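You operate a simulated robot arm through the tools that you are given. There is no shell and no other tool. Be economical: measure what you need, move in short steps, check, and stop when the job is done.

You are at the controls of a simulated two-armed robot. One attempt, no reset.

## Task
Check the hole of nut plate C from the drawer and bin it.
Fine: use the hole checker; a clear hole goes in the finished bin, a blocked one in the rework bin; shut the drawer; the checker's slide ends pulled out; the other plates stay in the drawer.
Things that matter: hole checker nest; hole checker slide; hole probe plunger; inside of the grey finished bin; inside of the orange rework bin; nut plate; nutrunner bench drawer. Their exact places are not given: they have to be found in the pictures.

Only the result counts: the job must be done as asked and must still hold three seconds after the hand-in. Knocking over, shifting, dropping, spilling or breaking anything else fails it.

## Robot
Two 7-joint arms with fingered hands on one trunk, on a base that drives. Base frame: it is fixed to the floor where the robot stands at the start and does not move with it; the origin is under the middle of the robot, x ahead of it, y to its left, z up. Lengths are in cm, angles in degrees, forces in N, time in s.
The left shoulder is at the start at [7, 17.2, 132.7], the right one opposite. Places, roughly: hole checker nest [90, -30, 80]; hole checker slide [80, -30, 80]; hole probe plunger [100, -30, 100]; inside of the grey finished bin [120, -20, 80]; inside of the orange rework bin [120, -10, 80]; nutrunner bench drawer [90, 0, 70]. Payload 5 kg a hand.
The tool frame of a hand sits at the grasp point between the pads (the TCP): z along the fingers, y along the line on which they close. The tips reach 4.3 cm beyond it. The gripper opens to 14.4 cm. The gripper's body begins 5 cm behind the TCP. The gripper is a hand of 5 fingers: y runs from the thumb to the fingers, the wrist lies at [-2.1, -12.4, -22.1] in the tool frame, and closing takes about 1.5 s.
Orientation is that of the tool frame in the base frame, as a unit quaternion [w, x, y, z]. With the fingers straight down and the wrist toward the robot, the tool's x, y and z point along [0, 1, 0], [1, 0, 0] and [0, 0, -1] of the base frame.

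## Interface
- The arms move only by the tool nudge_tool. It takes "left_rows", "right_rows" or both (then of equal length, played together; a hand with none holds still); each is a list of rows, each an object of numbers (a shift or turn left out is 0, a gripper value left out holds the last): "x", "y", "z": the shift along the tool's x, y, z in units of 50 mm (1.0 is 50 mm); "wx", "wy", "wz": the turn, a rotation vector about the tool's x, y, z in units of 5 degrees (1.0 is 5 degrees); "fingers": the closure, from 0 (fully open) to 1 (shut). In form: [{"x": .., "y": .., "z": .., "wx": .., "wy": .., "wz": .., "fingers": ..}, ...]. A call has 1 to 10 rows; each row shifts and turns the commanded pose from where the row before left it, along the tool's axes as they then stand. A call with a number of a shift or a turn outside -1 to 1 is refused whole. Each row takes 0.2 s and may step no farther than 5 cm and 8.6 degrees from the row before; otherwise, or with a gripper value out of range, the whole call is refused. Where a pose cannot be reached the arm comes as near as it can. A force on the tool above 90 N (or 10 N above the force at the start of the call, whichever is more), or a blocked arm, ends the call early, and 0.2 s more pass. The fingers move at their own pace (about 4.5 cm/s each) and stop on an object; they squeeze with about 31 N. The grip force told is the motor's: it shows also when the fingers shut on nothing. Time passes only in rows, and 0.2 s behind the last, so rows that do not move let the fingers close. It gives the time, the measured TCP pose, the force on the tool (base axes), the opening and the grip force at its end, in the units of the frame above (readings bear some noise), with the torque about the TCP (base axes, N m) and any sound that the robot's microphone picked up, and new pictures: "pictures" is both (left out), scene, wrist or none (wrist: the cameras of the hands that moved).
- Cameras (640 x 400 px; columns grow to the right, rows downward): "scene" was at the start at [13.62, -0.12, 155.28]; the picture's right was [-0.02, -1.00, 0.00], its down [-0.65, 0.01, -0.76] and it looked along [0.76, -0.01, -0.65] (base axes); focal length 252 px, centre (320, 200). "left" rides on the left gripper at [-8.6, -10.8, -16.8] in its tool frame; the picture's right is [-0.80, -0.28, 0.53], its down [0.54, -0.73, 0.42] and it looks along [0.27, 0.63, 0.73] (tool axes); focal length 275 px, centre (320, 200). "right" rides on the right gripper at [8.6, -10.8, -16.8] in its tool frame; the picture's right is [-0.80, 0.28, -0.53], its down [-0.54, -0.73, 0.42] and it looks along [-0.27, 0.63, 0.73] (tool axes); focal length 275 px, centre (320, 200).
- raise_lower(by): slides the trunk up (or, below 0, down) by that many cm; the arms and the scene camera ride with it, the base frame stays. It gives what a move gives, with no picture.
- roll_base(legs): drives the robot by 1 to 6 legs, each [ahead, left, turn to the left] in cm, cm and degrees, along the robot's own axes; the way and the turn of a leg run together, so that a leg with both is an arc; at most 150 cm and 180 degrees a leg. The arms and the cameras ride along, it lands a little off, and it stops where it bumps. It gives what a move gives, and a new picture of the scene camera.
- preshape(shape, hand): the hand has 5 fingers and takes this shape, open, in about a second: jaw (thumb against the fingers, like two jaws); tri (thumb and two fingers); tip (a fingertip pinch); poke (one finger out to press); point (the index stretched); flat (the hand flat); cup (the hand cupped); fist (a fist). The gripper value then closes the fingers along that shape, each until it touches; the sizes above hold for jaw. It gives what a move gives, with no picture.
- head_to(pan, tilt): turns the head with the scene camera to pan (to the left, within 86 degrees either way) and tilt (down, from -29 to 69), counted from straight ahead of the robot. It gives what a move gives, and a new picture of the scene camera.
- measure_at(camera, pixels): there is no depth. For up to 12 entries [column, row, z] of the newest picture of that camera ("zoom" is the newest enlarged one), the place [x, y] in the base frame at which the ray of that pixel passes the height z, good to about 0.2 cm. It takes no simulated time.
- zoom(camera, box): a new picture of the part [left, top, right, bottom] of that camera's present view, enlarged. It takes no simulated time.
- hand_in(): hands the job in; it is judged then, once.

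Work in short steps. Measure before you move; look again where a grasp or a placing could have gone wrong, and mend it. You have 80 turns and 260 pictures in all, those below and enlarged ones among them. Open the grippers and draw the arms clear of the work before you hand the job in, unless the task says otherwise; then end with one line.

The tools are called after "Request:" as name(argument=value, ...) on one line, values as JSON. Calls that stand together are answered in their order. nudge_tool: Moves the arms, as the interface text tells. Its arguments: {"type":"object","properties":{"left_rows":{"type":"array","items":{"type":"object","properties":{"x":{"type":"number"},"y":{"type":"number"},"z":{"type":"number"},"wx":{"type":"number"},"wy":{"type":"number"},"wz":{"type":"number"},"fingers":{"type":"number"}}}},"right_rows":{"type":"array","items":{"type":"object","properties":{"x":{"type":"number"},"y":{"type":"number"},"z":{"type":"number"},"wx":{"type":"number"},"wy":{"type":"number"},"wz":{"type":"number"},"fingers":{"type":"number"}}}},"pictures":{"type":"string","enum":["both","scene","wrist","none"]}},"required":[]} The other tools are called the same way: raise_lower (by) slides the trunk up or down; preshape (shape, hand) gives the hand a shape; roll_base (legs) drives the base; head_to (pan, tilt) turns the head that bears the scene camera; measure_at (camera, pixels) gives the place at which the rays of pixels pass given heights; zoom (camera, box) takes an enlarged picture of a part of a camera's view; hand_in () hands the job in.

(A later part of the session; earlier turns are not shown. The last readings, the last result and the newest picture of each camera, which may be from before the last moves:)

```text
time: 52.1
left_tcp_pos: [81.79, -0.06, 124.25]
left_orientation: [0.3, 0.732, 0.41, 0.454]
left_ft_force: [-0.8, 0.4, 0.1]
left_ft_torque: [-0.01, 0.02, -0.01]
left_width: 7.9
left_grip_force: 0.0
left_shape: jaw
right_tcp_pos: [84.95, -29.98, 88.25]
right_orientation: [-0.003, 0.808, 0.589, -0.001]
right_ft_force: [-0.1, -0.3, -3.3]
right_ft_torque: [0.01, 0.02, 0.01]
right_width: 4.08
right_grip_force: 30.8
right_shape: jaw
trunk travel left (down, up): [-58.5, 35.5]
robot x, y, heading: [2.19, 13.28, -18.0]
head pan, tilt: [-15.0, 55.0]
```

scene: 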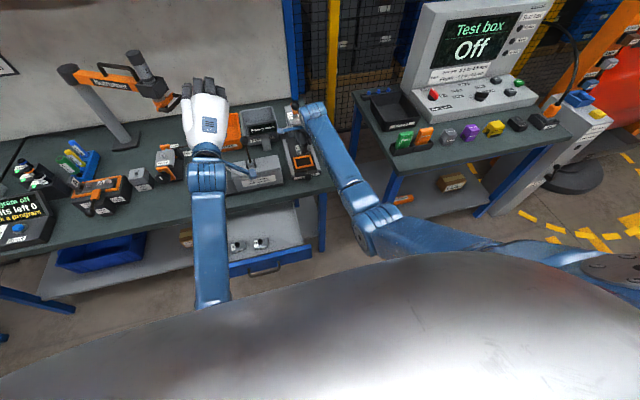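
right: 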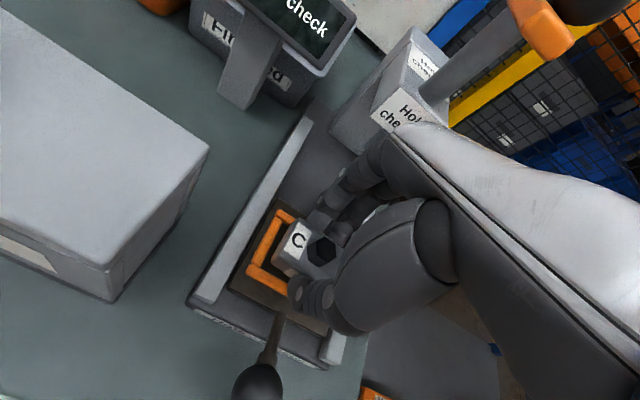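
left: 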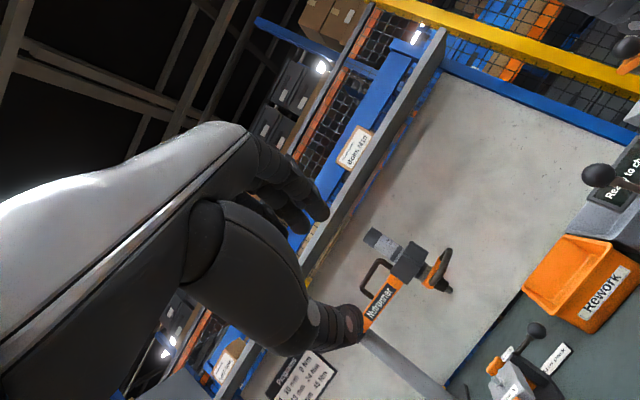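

Request:
nudge_tool(right_rows=[{"z": 0.05}, {"z": 0.05}, {"z": 0.05}, {}], pictures="wrist")

Request:
zoom(camera="right", box=[220, 150, 380, 310])

```text
time: 53.1
left_tcp_pos: [81.51, -0.07, 124.54]
left_orientation: [0.299, 0.732, 0.41, 0.454]
left_ft_force: [0.4, 0.6, -0.3]
left_ft_torque: [0.0, 0.01, 0.02]
left_width: 7.95
left_grip_force: 0.0
left_shape: jaw
right_tcp_pos: [84.79, -30.05, 88.04]
right_orientation: [-0.001, 0.807, 0.59, 0.002]
right_ft_force: [-0.4, -1.0, 22.5]
right_ft_torque: [0.02, -0.66, -0.03]
right_width: 4.12
right_grip_force: 31.3
right_shape: jaw
trunk travel left (down, up): [-58.5, 35.5]
robot x, y, heading: [1.72, 13.05, -18.1]
head pan, tilt: [-15.0, 55.0]
```

right: 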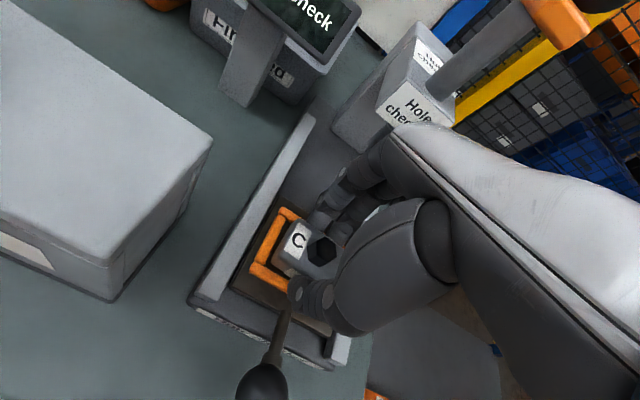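

```text
2.50 times, centred on (300, 230) of right
```

zoom: 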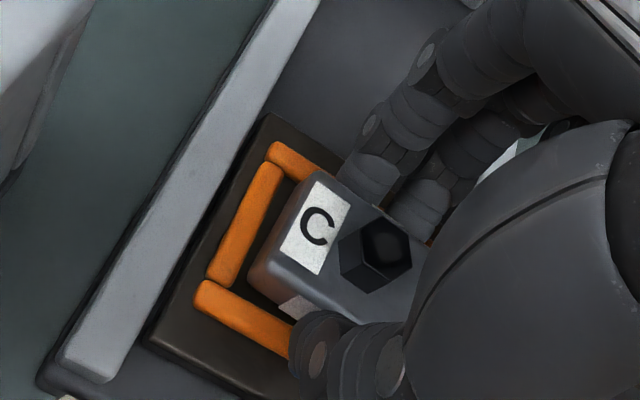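

Contact (25 N) with the bars, plate inside the frame. I ease off a hair and open the fingers moderately.

Request:
nudge_tool(right_rows=[{"z": -0.04}, {"fingers": 0.58}, {}, {}, {}, {}], pictures="wrist")

Request:
zoom(camera="right", box=[220, 150, 380, 310])

Request:
zoom(camera="scene", box=[280, 130, 340, 190])

```text
time: 54.5
left_tcp_pos: [81.5, -0.05, 124.45]
left_orientation: [0.3, 0.732, 0.41, 0.454]
left_ft_force: [0.7, -0.5, -0.2]
left_ft_torque: [-0.01, 0.0, 0.0]
left_width: 7.89
left_grip_force: 0.1
left_shape: jaw
right_tcp_pos: [84.82, -29.87, 88.06]
right_orientation: [-0.002, 0.807, 0.59, 0.0]
right_ft_force: [3.2, -1.1, 21.9]
right_ft_torque: [-0.04, -0.76, 0.0]
right_width: 5.69
right_grip_force: 0.0
right_shape: jaw
trunk travel left (down, up): [-58.5, 35.5]
robot x, y, heading: [1.73, 12.8, -17.8]
head pan, tilt: [-15.0, 55.0]
```

right: 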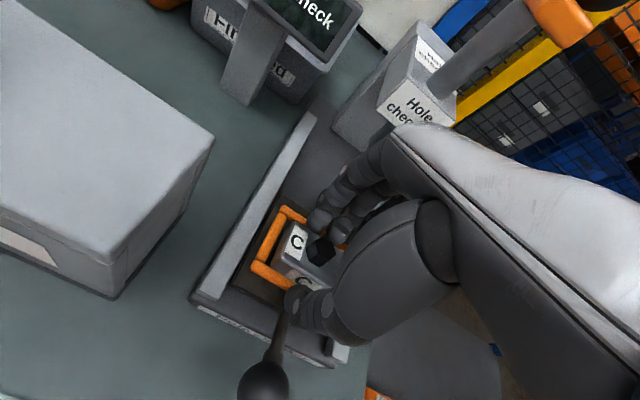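

```text
2.50 times, centred on (300, 230) of right
```

zoom: 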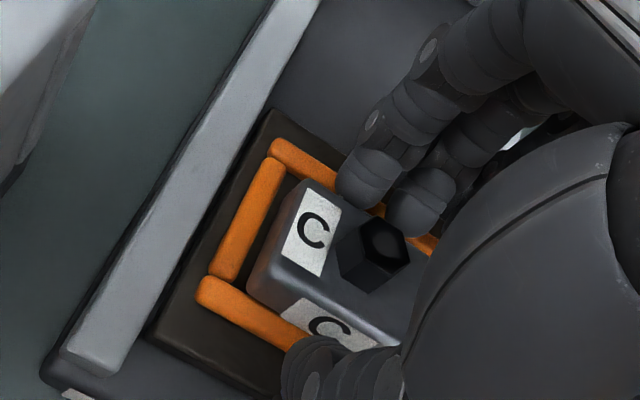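

```text
6.67 times, centred on (310, 160) of scene
```

zoom: 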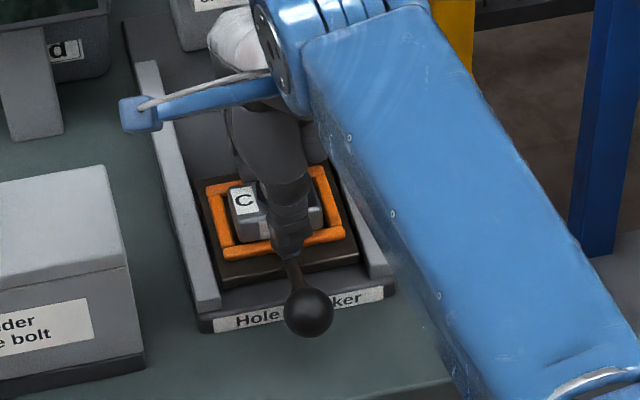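

The plate appears to be in the frame. I raise the hand 8 cm and check.

Request:
nudge_tool(right_rows=[{"z": -0.3}, {"z": -0.6, "fingers": 0.4}, {"z": -0.7}, {}], pictures="wrist")

Request:
zoom(camera="right", box=[200, 150, 360, 310])

Request:
zoom(camera="scene", box=[280, 130, 340, 190])

```text
time: 55.5
left_tcp_pos: [81.88, -0.27, 124.2]
left_orientation: [0.299, 0.732, 0.411, 0.455]
left_ft_force: [0.1, -0.1, -0.6]
left_ft_torque: [-0.03, 0.02, 0.0]
left_width: 7.91
left_grip_force: 0.0
left_shape: jaw
right_tcp_pos: [85.01, -30.0, 95.6]
right_orientation: [-0.005, 0.808, 0.589, -0.001]
right_ft_force: [0.1, 0.0, -0.2]
right_ft_torque: [0.05, -0.03, 0.0]
right_width: 8.59
right_grip_force: 0.1
right_shape: jaw
trunk travel left (down, up): [-58.5, 35.5]
robot x, y, heading: [1.57, 13.12, -17.8]
head pan, tilt: [-15.0, 55.0]
```

right: 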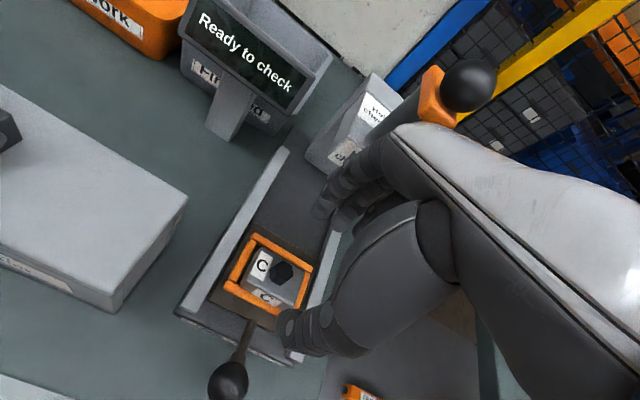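

```text
2.50 times, centred on (280, 230) of right
```

zoom: 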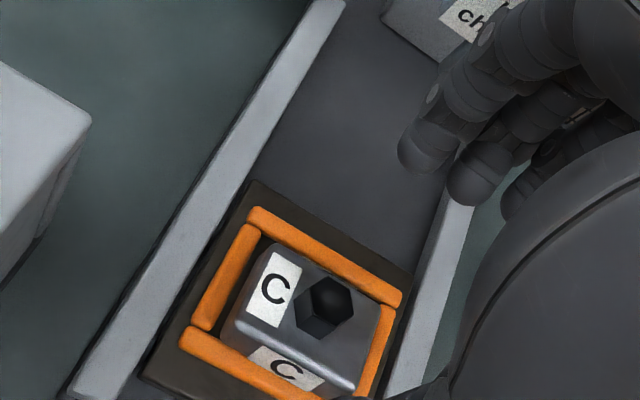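

```text
6.67 times, centred on (310, 160) of scene
```

zoom: 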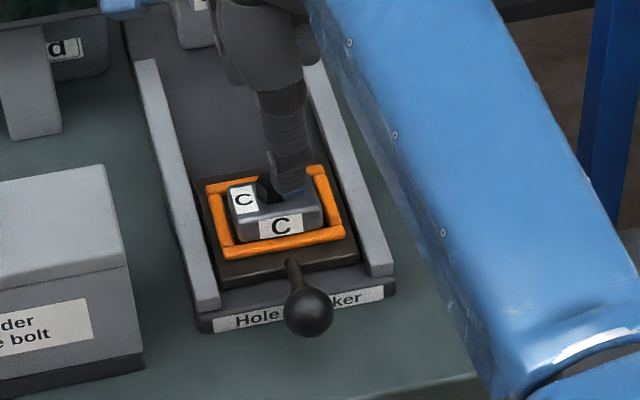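

Plate C is seated squarely in the nest. Now I move back 10 cm over the slide knob (75.35,-26.6,85) and lower around it.

Request:
nudge_tool(right_rows=[{"y": -0.7}, {"y": -0.7}, {"x": 0.05, "y": -0.64, "fingers": 0.5}, {"z": 0.5}, {"z": 0.4}, {"z": 0.3}, {}], pictures="wrist")

Request:
zoom(camera="right", box=[200, 150, 400, 350])

Request:
zoom(camera="scene", box=[280, 130, 340, 190])

```text
time: 57.1
left_tcp_pos: [81.8, -0.22, 124.38]
left_orientation: [0.3, 0.732, 0.41, 0.454]
left_ft_force: [0.8, -0.1, 0.8]
left_ft_torque: [0.03, 0.01, 0.01]
left_width: 7.94
left_grip_force: 0.0
left_shape: jaw
right_tcp_pos: [75.33, -26.73, 89.79]
right_orientation: [-0.004, 0.808, 0.59, 0.0]
right_ft_force: [-0.6, 0.1, 0.0]
right_ft_torque: [0.0, 0.0, -0.02]
right_width: 7.24
right_grip_force: 0.0
right_shape: jaw
trunk travel left (down, up): [-58.5, 35.5]
robot x, y, heading: [1.77, 13.05, -17.9]
head pan, tilt: [-15.0, 55.0]
```

right: 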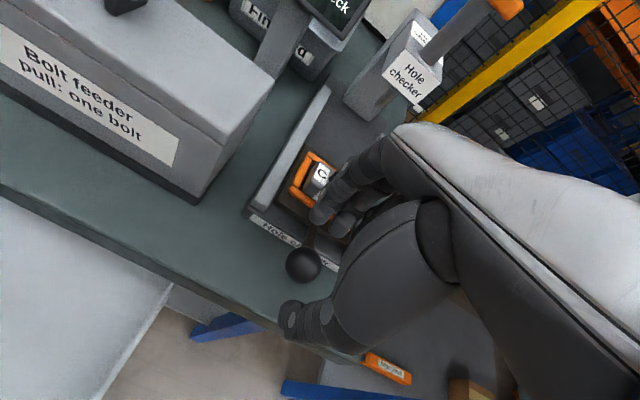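

```text
2.00 times, centred on (300, 250) of right
```

zoom: 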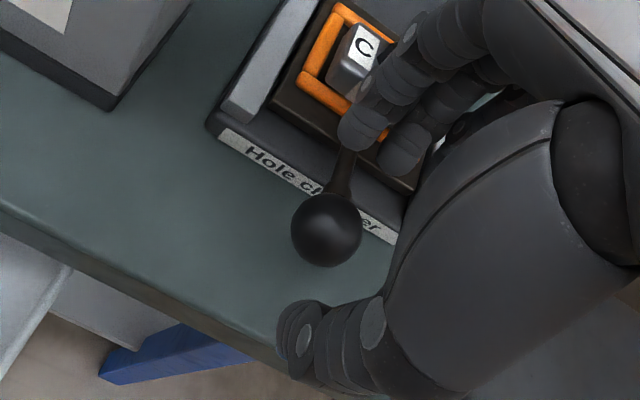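

```text
6.67 times, centred on (310, 160) of scene
```

zoom: 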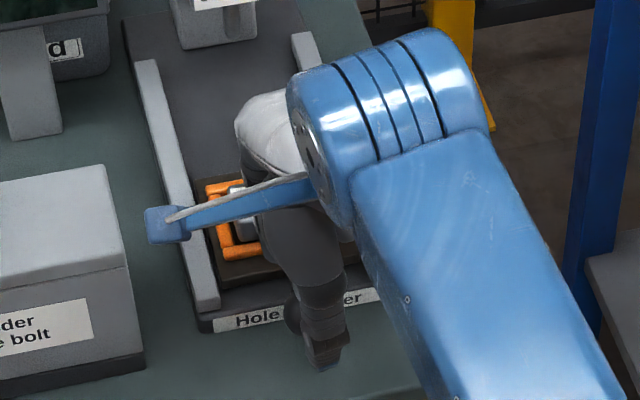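

Request:
zoom(camera="right", box=[200, 150, 400, 350])

Request:
measure_at(camera="zoom", pixels=[[326, 230, 84], [326, 230, 85], [326, 230, 86], [290, 230, 85], [362, 230, 85]])

```text
2.00 times, centred on (300, 250) of right
```

zoom: 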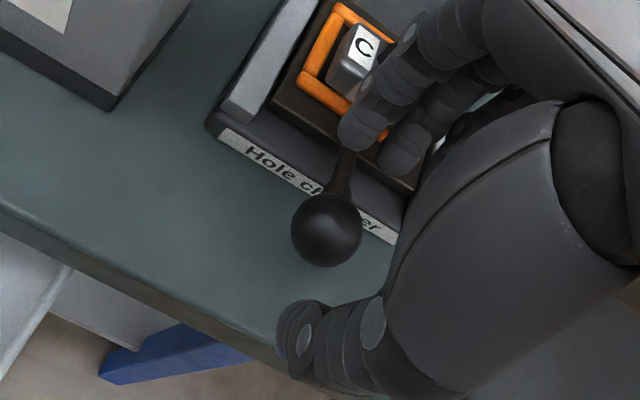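

```text
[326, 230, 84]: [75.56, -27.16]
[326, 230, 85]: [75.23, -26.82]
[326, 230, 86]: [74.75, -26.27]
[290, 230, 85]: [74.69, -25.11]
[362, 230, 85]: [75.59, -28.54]
```

Knob is centred under the TCP. I lower 1 cm and close on it.

Request:
nudge_tool(right_rows=[{"z": 0.2}, {"fingers": 1}, {}, {}, {}, {}, {}], pictures="wrist")

Request:
zoom(camera="right", box=[200, 150, 400, 350])

```text
time: 58.7
left_tcp_pos: [81.78, -0.13, 124.48]
left_orientation: [0.3, 0.732, 0.41, 0.454]
left_ft_force: [0.5, 0.7, -1.3]
left_ft_torque: [-0.01, -0.02, 0.03]
left_width: 7.9
left_grip_force: 0.1
left_shape: jaw
right_tcp_pos: [75.28, -26.62, 88.75]
right_orientation: [-0.003, 0.807, 0.59, -0.001]
right_ft_force: [-1.1, 1.1, 0.4]
right_ft_torque: [-0.02, -0.11, 0.04]
right_width: 2.04
right_grip_force: 31.0
right_shape: jaw
trunk travel left (down, up): [-58.5, 35.5]
robot x, y, heading: [1.56, 12.71, -18.2]
head pan, tilt: [-15.0, 55.0]
```

right: 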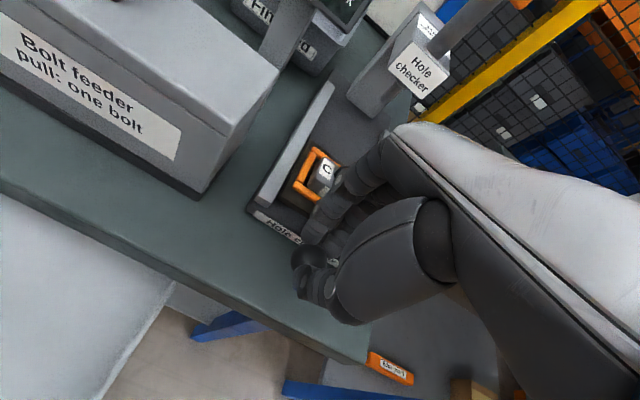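

```text
2.00 times, centred on (300, 250) of right
```

zoom: 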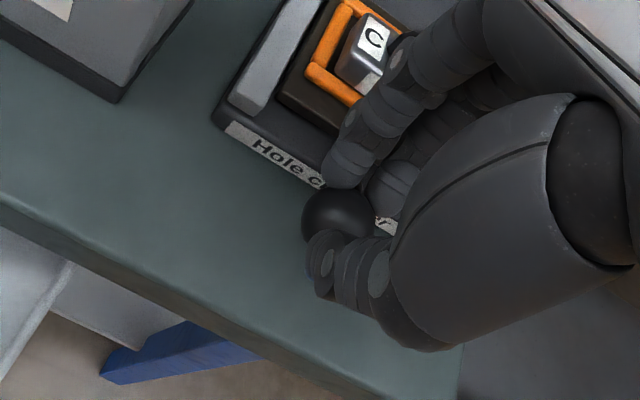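

Knob held. I push the slide in along the channel, 6 cm first.

Request:
nudge_tool(right_rows=[{"y": 0.3}, {"y": 0.3}, {"y": 0.3}, {"y": 0.3}, {}], pictures="wrist")

Request:
zoom(camera="scene", box=[270, 110, 340, 190])

```text
time: 59.9
left_tcp_pos: [81.8, 0.0, 124.36]
left_orientation: [0.3, 0.732, 0.41, 0.454]
left_ft_force: [-0.3, 0.1, 0.4]
left_ft_torque: [-0.02, -0.02, -0.02]
left_width: 7.9
left_grip_force: 0.1
left_shape: jaw
right_tcp_pos: [81.07, -28.46, 88.81]
right_orientation: [-0.005, 0.807, 0.59, 0.0]
right_ft_force: [0.4, -1.4, 1.5]
right_ft_torque: [-0.1, -0.18, -0.05]
right_width: 2.05
right_grip_force: 31.1
right_shape: jaw
trunk travel left (down, up): [-58.5, 35.5]
robot x, y, heading: [1.81, 12.96, -17.8]
head pan, tilt: [-15.0, 55.0]
```

right: 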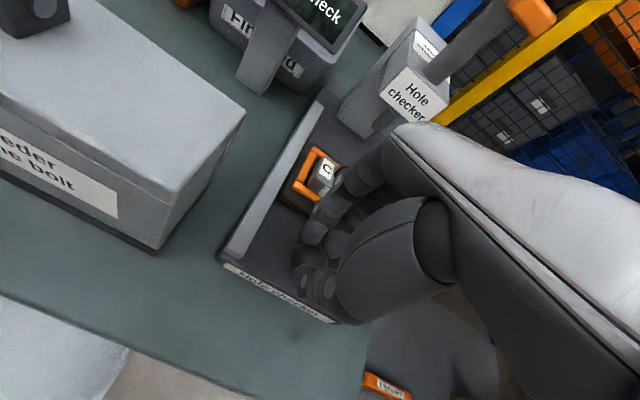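

```text
5.00 times, centred on (305, 150) of scene
```

zoom: 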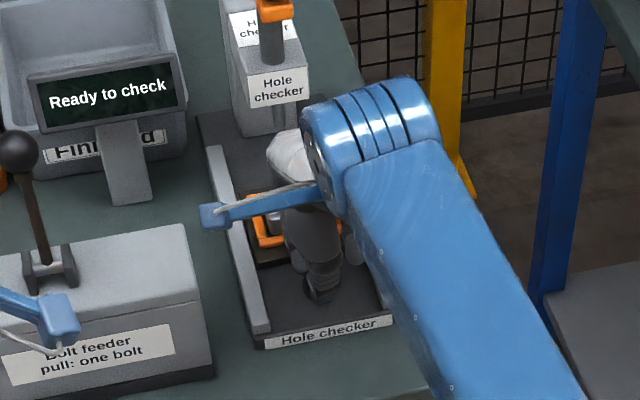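

Moves freely. I push on until it meets its stop.

Request:
nudge_tool(right_rows=[{"y": 0.2}, {"y": 0.2}, {"y": 0.2}, {"y": 0.2}, {"y": 0.2}, {"y": 0.2}, {}], pictures="wrist")

Request:
zoom(camera="scene", box=[270, 110, 340, 190])

Request:
zoom(camera="right", box=[240, 30, 440, 280])

```text
time: 61.5
left_tcp_pos: [81.7, -0.09, 124.39]
left_orientation: [0.299, 0.732, 0.41, 0.455]
left_ft_force: [0.2, -0.7, -0.2]
left_ft_torque: [0.01, -0.02, 0.0]
left_width: 7.9
left_grip_force: 0.0
left_shape: jaw
right_tcp_pos: [86.6, -30.33, 88.82]
right_orientation: [-0.003, 0.808, 0.59, 0.0]
right_ft_force: [-4.8, -2.9, 10.7]
right_ft_torque: [-0.12, 0.11, -0.08]
right_width: 2.02
right_grip_force: 31.3
right_shape: jaw
trunk travel left (down, up): [-58.5, 35.5]
robot x, y, heading: [1.69, 12.99, -17.7]
head pan, tilt: [-15.0, 55.0]
```

right: 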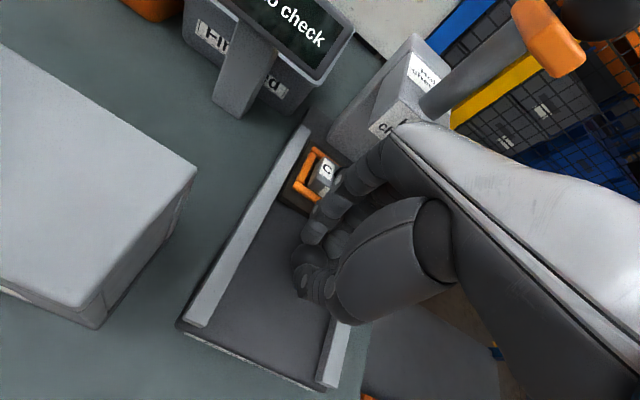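

```text
5.00 times, centred on (305, 150) of scene
```

zoom: 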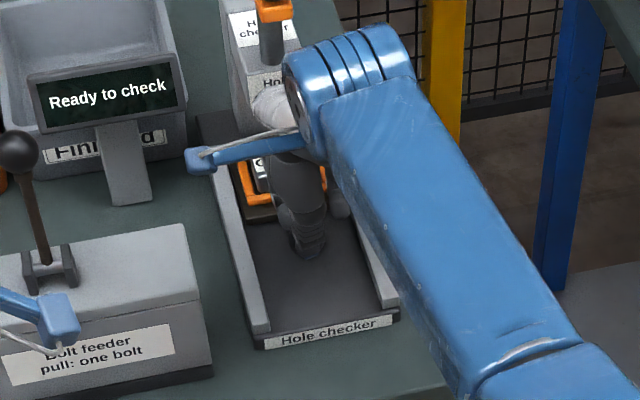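

```text
1.60 times, centred on (340, 155) of right
```

zoom: 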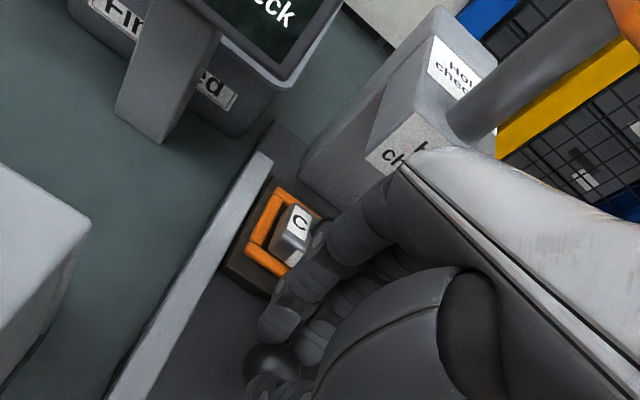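

Traveled 12 cm with slight resistance. I continue in fine steps to find the stop.

Request:
nudge_tool(right_rows=[{"y": 0.1}, {"y": 0.1}, {"y": 0.1}, {}], pictures="none")

```text
time: 62.5
left_tcp_pos: [81.42, 0.08, 124.63]
left_orientation: [0.301, 0.731, 0.41, 0.455]
left_ft_force: [-1.1, -0.2, 0.2]
left_ft_torque: [-0.04, 0.0, -0.04]
left_width: 7.92
left_grip_force: 0.0
left_shape: jaw
right_tcp_pos: [87.71, -30.62, 89.0]
right_orientation: [-0.003, 0.807, 0.591, 0.0]
right_ft_force: [-34.0, 12.6, 18.1]
right_ft_torque: [0.59, 1.51, -0.07]
right_width: 1.94
right_grip_force: 30.9
right_shape: jaw
trunk travel left (down, up): [-58.5, 35.5]
robot x, y, heading: [1.62, 13.02, -17.6]
head pan, tilt: [-15.0, 55.0]
```

36 N after 13 cm: probably the stop. I release the knob, rise and look.

Request:
nudge_tool(right_rows=[{"fingers": 0.5}, {}, {}, {}, {"y": -0.2, "z": -0.5}, {"y": -0.8, "z": -0.5}, {"y": -0.8, "z": -0.5}, {"y": -0.8, "z": -0.5}, {}], pictures="both")

Request:
zoom(camera="scene", box=[270, 90, 340, 170])

Request:
zoom(camera="right", box=[200, 30, 400, 280])

```text
time: 64.5
left_tcp_pos: [81.83, -0.17, 124.19]
left_orientation: [0.3, 0.732, 0.41, 0.453]
left_ft_force: [-0.4, 0.4, -0.1]
left_ft_torque: [0.0, 0.01, 0.01]
left_width: 7.93
left_grip_force: 0.1
left_shape: jaw
right_tcp_pos: [75.59, -26.9, 98.66]
right_orientation: [-0.004, 0.807, 0.59, -0.001]
right_ft_force: [-0.3, -0.4, -0.6]
right_ft_torque: [0.01, 0.02, 0.01]
right_width: 7.18
right_grip_force: 0.1
right_shape: jaw
trunk travel left (down, up): [-58.5, 35.5]
robot x, y, heading: [1.62, 13.15, -17.6]
head pan, tilt: [-15.0, 55.0]
```

scene: 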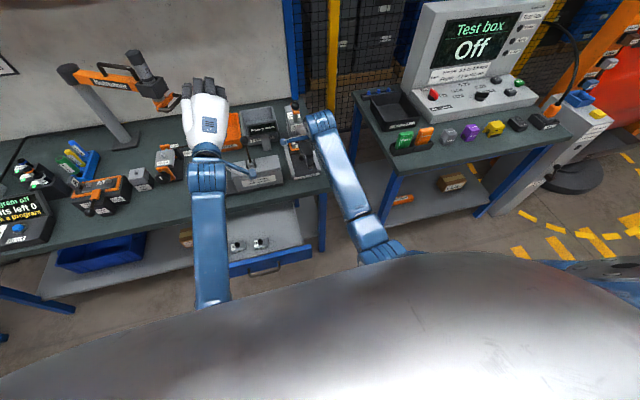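
right: 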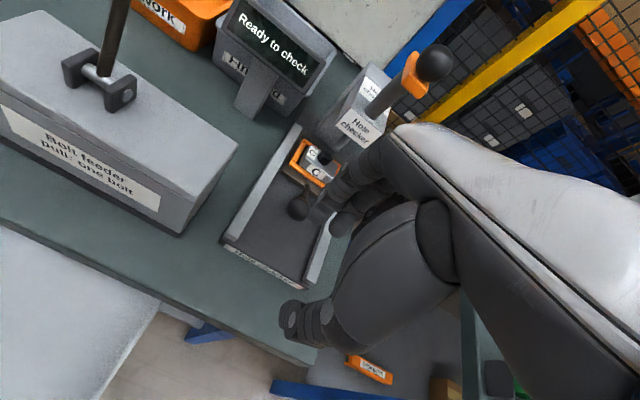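

```text
5.00 times, centred on (305, 130) of scene
```

zoom: 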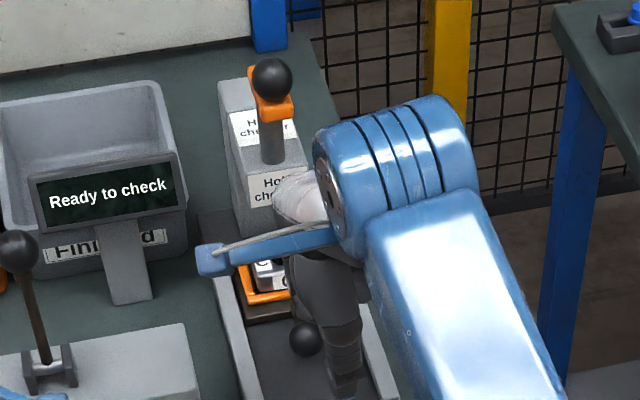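

```text
1.60 times, centred on (300, 155) of right
```

zoom: 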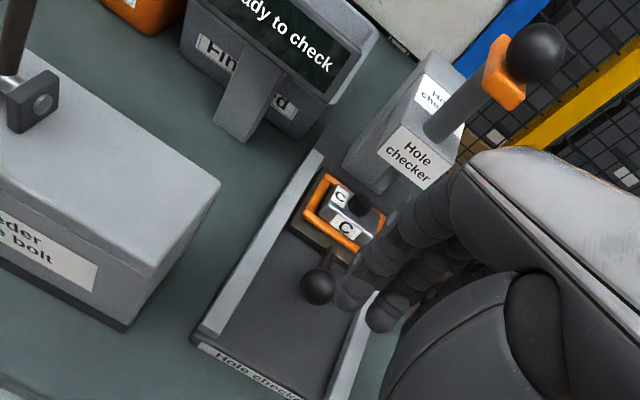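

Torque analysis places that force at fingertip level, i.e. the slide's stop. Let me measure knob, nest and plunger ball now.

Request:
measure_at(camera="zoom", pixels=[[318, 287, 85], [361, 204, 85.5], [535, 52, 106], [535, 52, 108]])

Request:
zoom(camera="scene", box=[270, 90, 340, 170])

Request:
measure_at(camera="zoom", pixels=[[305, 338, 85], [272, 80, 104], [272, 80, 106], [272, 80, 108], [272, 60, 108], [272, 105, 104], [249, 175, 99], [305, 165, 99]])

```text
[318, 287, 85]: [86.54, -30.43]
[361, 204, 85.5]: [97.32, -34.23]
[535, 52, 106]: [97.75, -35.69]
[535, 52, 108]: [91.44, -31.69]
```

```text
5.00 times, centred on (305, 130) of scene
```

zoom: 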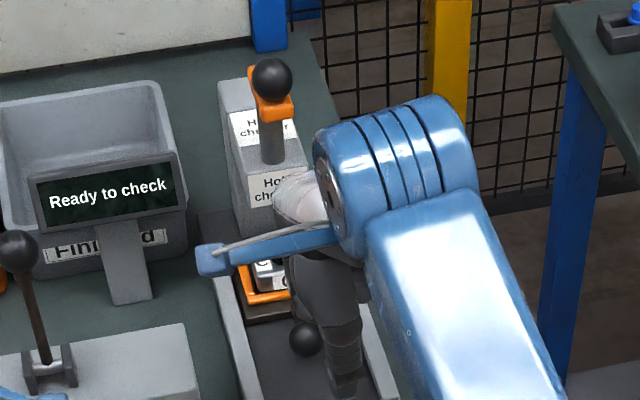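

```text
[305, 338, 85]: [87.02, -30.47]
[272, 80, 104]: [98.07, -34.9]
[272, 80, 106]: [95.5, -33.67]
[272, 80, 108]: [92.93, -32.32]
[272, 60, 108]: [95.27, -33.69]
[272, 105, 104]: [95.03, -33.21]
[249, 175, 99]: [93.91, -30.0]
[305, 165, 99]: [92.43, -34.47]
```

Knob sits in the pushed-in position (87,-30.5); the plunger ball is near (94,-33,107). I raise the right hand, close its fingers for pressing, and drive 8 cm forward for reach.

Request:
nudge_tool(right_rows=[{"z": -0.9, "y": -0.2}, {"z": -0.9}, {"z": -0.9}, {"z": -0.9, "fingers": 1}, {"z": -0.5}, {}, {}], pictures="none")

Request:
roll_base(legs=[[8, 0, 0]])

Request:
zoom(camera="scene", box=[240, 60, 360, 180])

Request:
zoom(camera="right", box=[160, 50, 400, 280])

```text
time: 66.1
left_tcp_pos: [81.7, -0.16, 124.43]
left_orientation: [0.299, 0.732, 0.411, 0.454]
left_ft_force: [0.4, 1.3, 0.1]
left_ft_torque: [0.03, 0.04, -0.02]
left_width: 7.92
left_grip_force: 0.0
left_shape: jaw
right_tcp_pos: [75.03, -26.57, 119.53]
right_orientation: [-0.003, 0.807, 0.59, -0.002]
right_ft_force: [-0.5, 0.0, 0.4]
right_ft_torque: [-0.02, -0.03, -0.02]
right_width: 0.0
right_grip_force: 0.9
right_shape: jaw
trunk travel left (down, up): [-58.5, 35.5]
robot x, y, heading: [1.33, 13.05, -17.9]
head pan, tilt: [-15.0, 55.0]
```

```text
time: 67.2
left_tcp_pos: [88.94, -2.45, 124.72]
left_orientation: [0.301, 0.731, 0.41, 0.454]
left_ft_force: [-1.2, 0.1, 0.0]
left_ft_torque: [0.0, -0.02, -0.01]
left_width: 7.96
left_grip_force: 0.0
left_shape: jaw
right_tcp_pos: [82.04, -29.08, 119.61]
right_orientation: [-0.002, 0.807, 0.59, 0.0]
right_ft_force: [0.3, 0.7, 0.2]
right_ft_torque: [-0.05, -0.06, -0.01]
right_width: 0.0
right_grip_force: 30.8
right_shape: jaw
trunk travel left (down, up): [-58.5, 35.5]
robot x, y, heading: [9.06, 10.55, -17.6]
head pan, tilt: [-15.0, 55.0]
```

scene: 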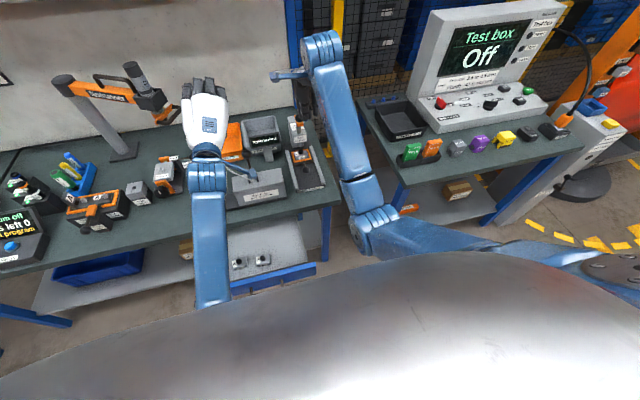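

```text
3.33 times, centred on (300, 120) of scene
```

zoom: 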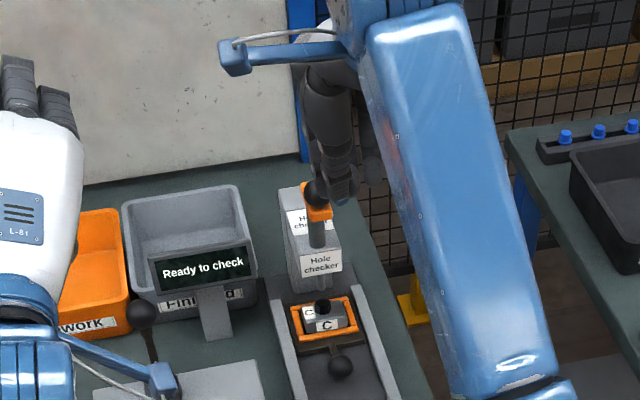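

```text
1.74 times, centred on (280, 165) of right
```

zoom: 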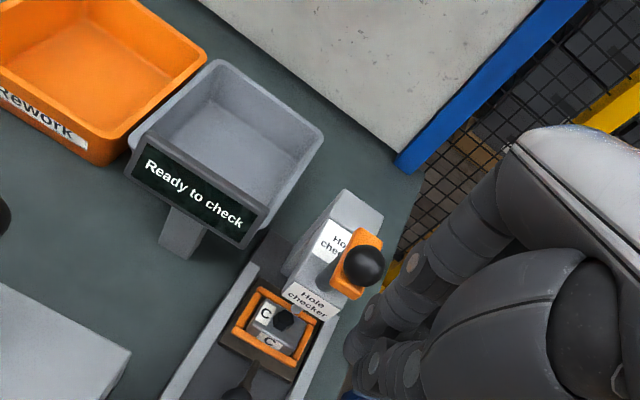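

Request:
measure_at(camera="zoom", pixels=[[364, 266, 104], [364, 266, 106], [364, 266, 108], [364, 266, 110], [283, 320, 85.5]])

Request:
zoom(camera="scene", box=[280, 80, 340, 160])

```text
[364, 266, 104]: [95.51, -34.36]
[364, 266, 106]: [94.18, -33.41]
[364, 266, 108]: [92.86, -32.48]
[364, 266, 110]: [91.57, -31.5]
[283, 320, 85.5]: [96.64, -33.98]
```

```text
5.00 times, centred on (310, 120) of scene
```

zoom: 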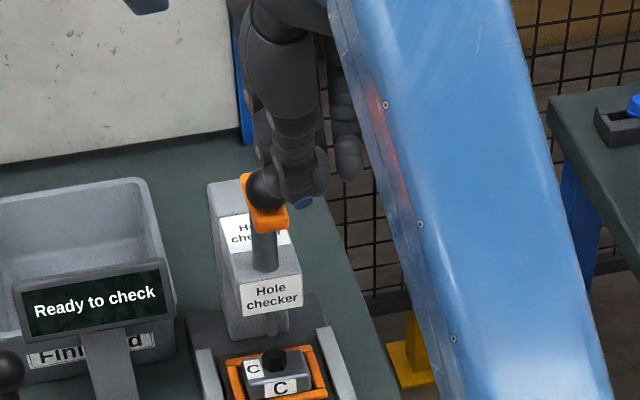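

Request:
measure_at(camera="zoom", pixels=[[265, 190, 104], [265, 190, 106], [265, 190, 108], [265, 190, 110], [273, 357, 85.5], [272, 333, 88], [272, 333, 90]])

```text
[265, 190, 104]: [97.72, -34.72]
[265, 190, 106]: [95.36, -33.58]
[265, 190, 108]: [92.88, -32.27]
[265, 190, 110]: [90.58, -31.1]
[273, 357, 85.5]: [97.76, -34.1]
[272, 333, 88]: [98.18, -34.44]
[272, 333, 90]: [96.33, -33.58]
```

Ball is at (92.8,-32.4,108). I move the closed fingertips over it.

Request:
nudge_tool(right_rows=[{"y": 0.75}, {"y": 0.75}, {"x": 0.03, "y": 0.75}, {"z": 0.4}, {"z": 0.4}, {}], pictures="wrist")

Request:
zoom(camera="right", box=[200, 150, 400, 350])

Request:
zoom(camera="scene", box=[270, 80, 340, 160])

```text
time: 68.5
left_tcp_pos: [89.28, -2.63, 124.17]
left_orientation: [0.3, 0.732, 0.41, 0.453]
left_ft_force: [0.5, 0.3, -0.1]
left_ft_torque: [0.0, -0.01, 0.01]
left_width: 7.93
left_grip_force: 0.0
left_shape: jaw
right_tcp_pos: [93.33, -32.42, 115.2]
right_orientation: [-0.003, 0.807, 0.59, -0.002]
right_ft_force: [0.5, -0.1, 0.1]
right_ft_torque: [-0.02, 0.0, 0.02]
right_width: 0.0
right_grip_force: 31.1
right_shape: jaw
trunk travel left (down, up): [-58.5, 35.5]
robot x, y, heading: [8.92, 10.66, -17.7]
head pan, tilt: [-15.0, 55.0]
```

right: 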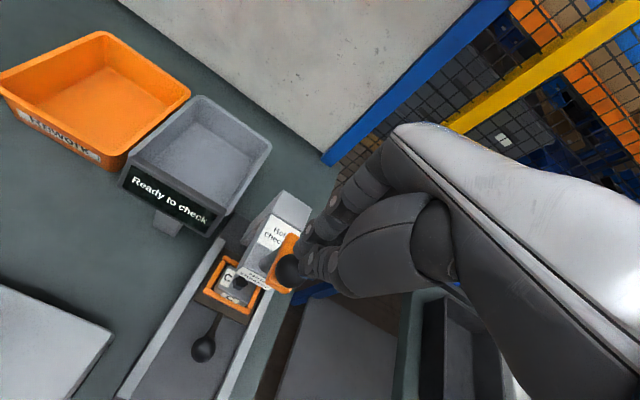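

```text
2.00 times, centred on (300, 250) of right
```

zoom: 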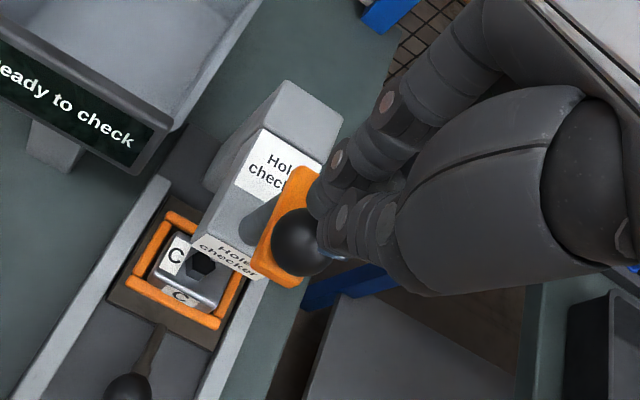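

```text
5.00 times, centred on (305, 120) of scene
```

zoom: 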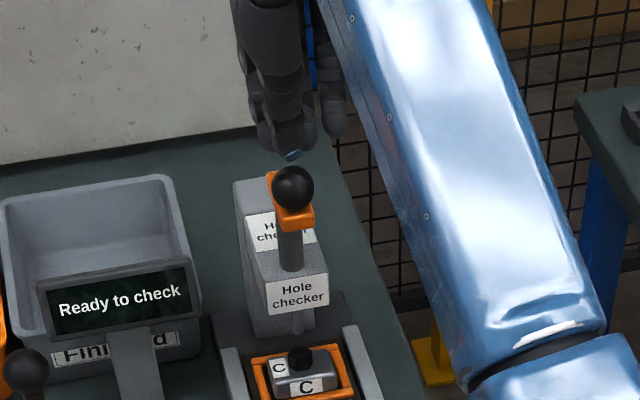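

Request:
measure_at(camera="zoom", pixels=[[293, 187, 106], [293, 187, 108], [293, 187, 110]])

Request:
zoom(camera="right", box=[200, 150, 400, 350])

Request:
measure_at(camera="zoom", pixels=[[301, 242, 106], [301, 242, 108], [301, 242, 110], [340, 250, 111]])

```text
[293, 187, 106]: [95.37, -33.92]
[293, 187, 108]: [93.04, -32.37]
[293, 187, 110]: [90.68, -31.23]
```

```text
2.00 times, centred on (300, 250) of right
```

zoom: 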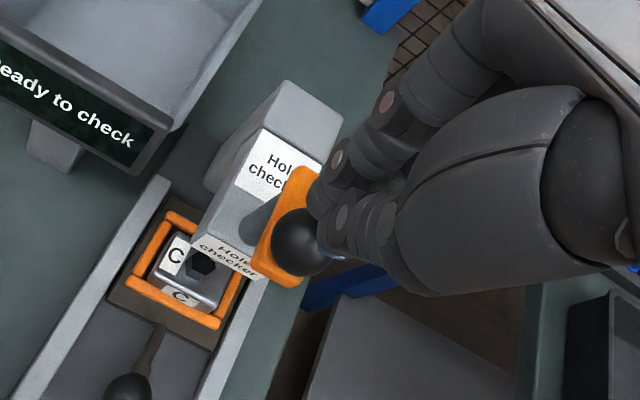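

```text
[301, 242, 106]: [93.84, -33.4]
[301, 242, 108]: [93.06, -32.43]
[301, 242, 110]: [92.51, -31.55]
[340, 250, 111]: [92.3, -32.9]
```

Ball at (93.05,-32.4,108), right under the tips. I press down slowly.

Request:
nudge_tool(right_rows=[{"y": -0.05, "z": 0.15}, {"z": 0.1}, {"z": 0.1}, {"z": 0.1}, {"z": 0.1}, {}], pictures="none")

Request:
zoom(camera="scene", box=[270, 80, 340, 160])

```text
time: 70.0
left_tcp_pos: [89.13, -2.52, 124.4]
left_orientation: [0.3, 0.732, 0.41, 0.454]
left_ft_force: [-0.1, 0.0, -0.1]
left_ft_torque: [-0.03, 0.03, -0.01]
left_width: 7.92
left_grip_force: 0.0
left_shape: jaw
right_tcp_pos: [92.86, -32.17, 112.62]
right_orientation: [-0.004, 0.808, 0.589, -0.001]
right_ft_force: [1.6, 0.5, 2.6]
right_ft_torque: [0.02, -0.09, -0.01]
right_width: 0.0
right_grip_force: 30.8
right_shape: jaw
trunk travel left (down, up): [-58.5, 35.5]
robot x, y, heading: [9.02, 10.88, -18.1]
head pan, tilt: [-15.0, 55.0]
```

```text
5.00 times, centred on (305, 120) of scene
```

zoom: 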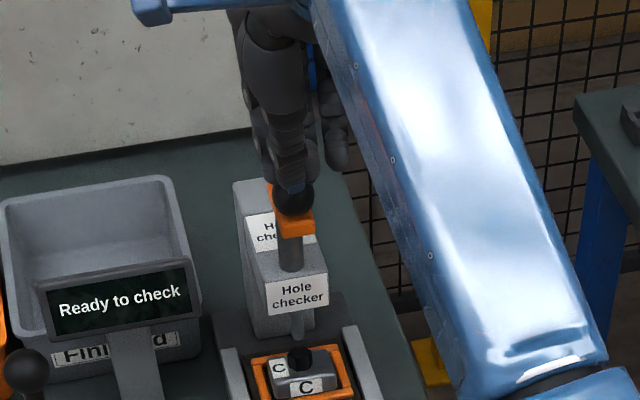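

Contact just made. I continue pressing.

Request:
nudge_tool(right_rows=[{"z": 0.1}, {"z": 0.1}, {"z": 0.1}, {"z": 0.1}, {"z": 0.1}, {"z": 0.1}, {}], pictures="none")

Request:
zoom(camera="scene", box=[270, 80, 340, 160])

```text
time: 71.5
left_tcp_pos: [89.0, -2.28, 124.54]
left_orientation: [0.3, 0.731, 0.411, 0.454]
left_ft_force: [0.2, -0.9, -0.7]
left_ft_torque: [-0.02, 0.0, 0.04]
left_width: 7.9
left_grip_force: 0.1
left_shape: jaw
right_tcp_pos: [93.0, -31.88, 110.3]
right_orientation: [0.0, 0.807, 0.59, 0.002]
right_ft_force: [7.3, 5.5, 34.4]
right_ft_torque: [0.23, -0.62, 0.12]
right_width: 0.0
right_grip_force: 30.9
right_shape: jaw
trunk travel left (down, up): [-58.5, 35.5]
robot x, y, heading: [9.15, 10.19, -17.9]
head pan, tilt: [-15.0, 55.0]
```

```text
5.00 times, centred on (305, 120) of scene
```

zoom: 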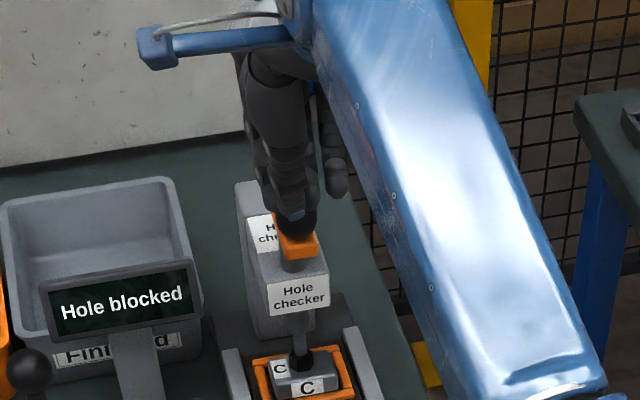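

The display reads "Hole blocked", so C goes in the orange rework bin. I release the plunger upward and re-check.

Request:
nudge_tool(right_rows=[{"z": -0.2}, {"z": -0.4}, {"z": -0.6}, {"z": -0.6}, {"y": -0.7}, {"y": -0.7}, {"y": -0.7, "fingers": 0.5}, {"y": -0.4}, {}], pictures="wrist")

Request:
zoom(camera="scene", box=[270, 80, 340, 160])

```text
time: 73.5
left_tcp_pos: [89.22, -2.54, 124.31]
left_orientation: [0.299, 0.732, 0.41, 0.454]
left_ft_force: [0.0, -0.4, 1.0]
left_ft_torque: [0.01, 0.02, 0.02]
left_width: 7.9
left_grip_force: 0.0
left_shape: jaw
right_tcp_pos: [81.1, -28.51, 118.65]
right_orientation: [-0.004, 0.808, 0.589, 0.0]
right_ft_force: [0.1, 0.1, -0.7]
right_ft_torque: [0.0, 0.03, -0.04]
right_width: 7.17
right_grip_force: 0.0
right_shape: jaw
trunk travel left (down, up): [-58.5, 35.5]
robot x, y, heading: [9.23, 10.41, -17.9]
head pan, tilt: [-15.0, 55.0]
```

right: 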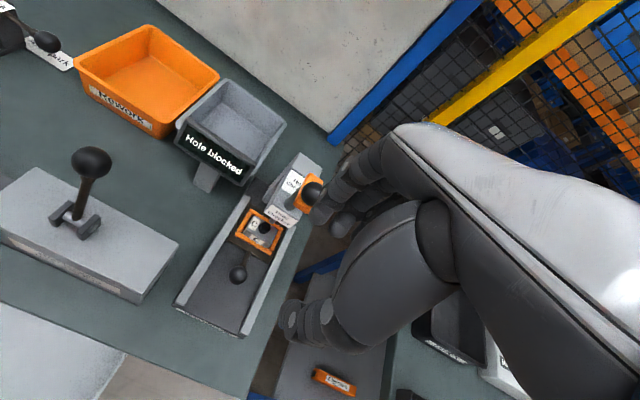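

```text
5.00 times, centred on (305, 120) of scene
```

zoom: 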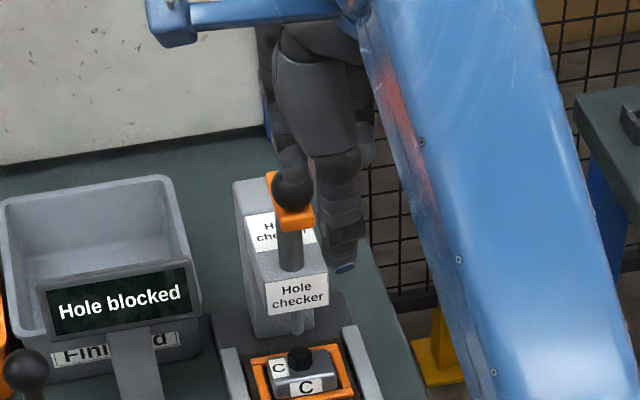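

Result holds: blocked. I now descend in front of the post, then move in over the knob at low height.

Request:
nudge_tool(right_rows=[{"z": 0.9, "fingers": 0.6}, {"z": 0.9}, {"z": 0.9}, {"z": 0.9}, {"z": 0.9}, {"z": 0.7}, {"y": 0.5}, {"y": 0.5}, {"y": 0.3}, {}], pictures="wrist")

Request:
zoom(camera="right", box=[200, 150, 400, 350])

Request:
measure_at(camera="zoom", pixels=[[320, 200, 85]])

```text
time: 75.8
left_tcp_pos: [89.15, -2.57, 124.31]
left_orientation: [0.3, 0.732, 0.41, 0.454]
left_ft_force: [-1.1, 0.0, -1.0]
left_ft_torque: [0.01, 0.01, 0.03]
left_width: 7.92
left_grip_force: 0.0
left_shape: jaw
right_tcp_pos: [87.17, -30.37, 92.57]
right_orientation: [-0.003, 0.807, 0.59, -0.001]
right_ft_force: [-0.4, -0.8, -0.3]
right_ft_torque: [0.02, 0.0, -0.03]
right_width: 5.8
right_grip_force: 0.0
right_shape: jaw
trunk travel left (down, up): [-58.5, 35.5]
robot x, y, heading: [9.06, 10.68, -17.9]
head pan, tilt: [-15.0, 55.0]
```

right: 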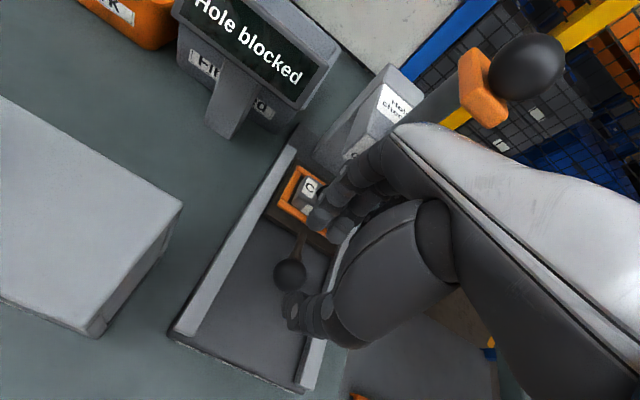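

```text
2.00 times, centred on (300, 250) of right
```

zoom: 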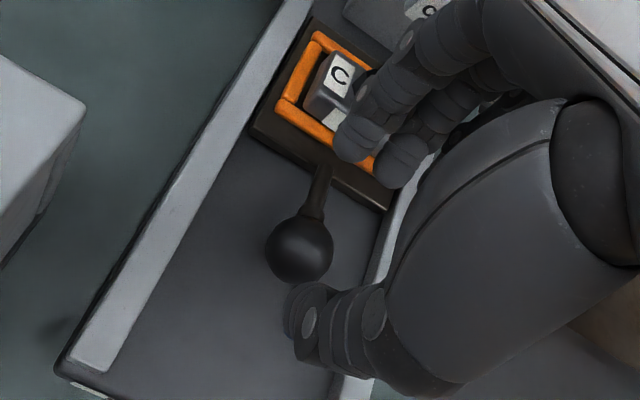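

```text
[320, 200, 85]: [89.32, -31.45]
```

Request:
measure_at(camera="zoom", pixels=[[299, 249, 84], [299, 249, 85], [299, 249, 86]])

```text
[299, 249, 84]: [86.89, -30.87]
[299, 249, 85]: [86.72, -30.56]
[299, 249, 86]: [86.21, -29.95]
```

Ball at (86.7,-30.5). Small correction, lower to 88.8 and close.

Request:
nudge_tool(right_rows=[{"x": -0.04, "y": -0.07, "z": 0.25}, {"z": 0.25}, {"z": 0.26}, {"fingers": 1}, {}, {}, {}, {}, {}], pictures="none")

Request:
zoom(camera="right", box=[200, 150, 400, 350])

```text
time: 77.8
left_tcp_pos: [89.12, -2.42, 124.29]
left_orientation: [0.299, 0.732, 0.41, 0.454]
left_ft_force: [-0.3, 0.5, 0.3]
left_ft_torque: [0.0, -0.02, 0.01]
left_width: 7.92
left_grip_force: 0.0
left_shape: jaw
right_tcp_pos: [86.7, -30.4, 88.89]
right_orientation: [-0.004, 0.808, 0.59, -0.001]
right_ft_force: [-0.9, 0.1, 0.5]
right_ft_torque: [-0.03, -0.04, 0.0]
right_width: 2.03
right_grip_force: 31.2
right_shape: jaw
trunk travel left (down, up): [-58.5, 35.5]
robot x, y, heading: [9.01, 10.62, -17.6]
head pan, tilt: [-15.0, 55.0]
```

```text
2.00 times, centred on (300, 250) of right
```

zoom: 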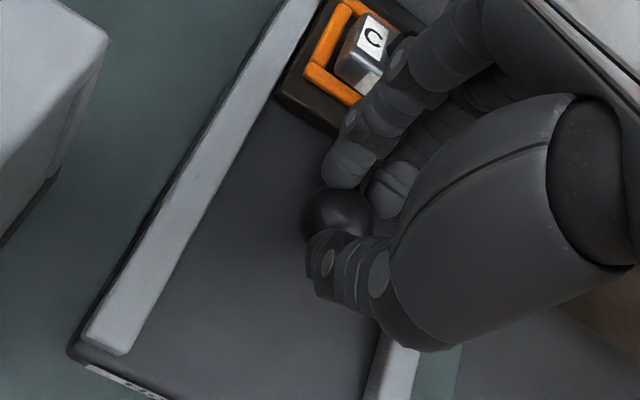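

Gripped as before. I pull the slide out 12 cm.

Request:
nudge_tool(right_rows=[{"y": -0.3}, {"y": -0.3}, {"y": -0.3}, {"y": -0.3}, {"y": -0.3}, {"y": -0.3}, {"y": -0.3}, {"y": -0.3}, {}], pictures="none")

Request:
zoom(camera="scene", box=[270, 80, 340, 160])

```text
time: 79.8
left_tcp_pos: [89.18, -2.62, 124.24]
left_orientation: [0.3, 0.732, 0.41, 0.454]
left_ft_force: [-0.5, 0.2, 1.1]
left_ft_torque: [0.02, 0.03, -0.01]
left_width: 7.92
left_grip_force: 0.1
left_shape: jaw
right_tcp_pos: [75.2, -26.71, 88.9]
right_orientation: [-0.004, 0.807, 0.591, -0.002]
right_ft_force: [0.8, 5.4, 5.2]
right_ft_torque: [0.19, -0.15, 0.07]
right_width: 2.01
right_grip_force: 31.1
right_shape: jaw
trunk travel left (down, up): [-58.5, 35.5]
robot x, y, heading: [9.01, 10.45, -17.7]
head pan, tilt: [-15.0, 55.0]
```

```text
5.00 times, centred on (305, 120) of scene
```

zoom: 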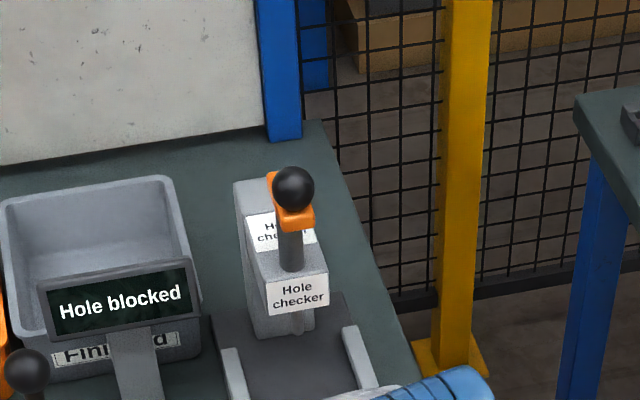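

Back at the starting position (75.2,-26.7). I tug a little further to confirm the outer stop.

Request:
nudge_tool(right_rows=[{"y": -0.08}, {"y": -0.08}, {}], pictures="none")

```text
time: 80.5
left_tcp_pos: [89.24, -2.64, 124.22]
left_orientation: [0.299, 0.733, 0.41, 0.453]
left_ft_force: [0.5, 0.6, -0.9]
left_ft_torque: [-0.03, 0.0, 0.0]
left_width: 7.92
left_grip_force: 0.0
left_shape: jaw
right_tcp_pos: [74.57, -26.69, 88.98]
right_orientation: [-0.001, 0.807, 0.59, 0.0]
right_ft_force: [15.8, -0.3, 8.6]
right_ft_torque: [-0.11, -0.82, 0.12]
right_width: 2.04
right_grip_force: 30.8
right_shape: jaw
trunk travel left (down, up): [-58.5, 35.5]
robot x, y, heading: [9.15, 10.38, -17.8]
head pan, tilt: [-15.0, 55.0]
```

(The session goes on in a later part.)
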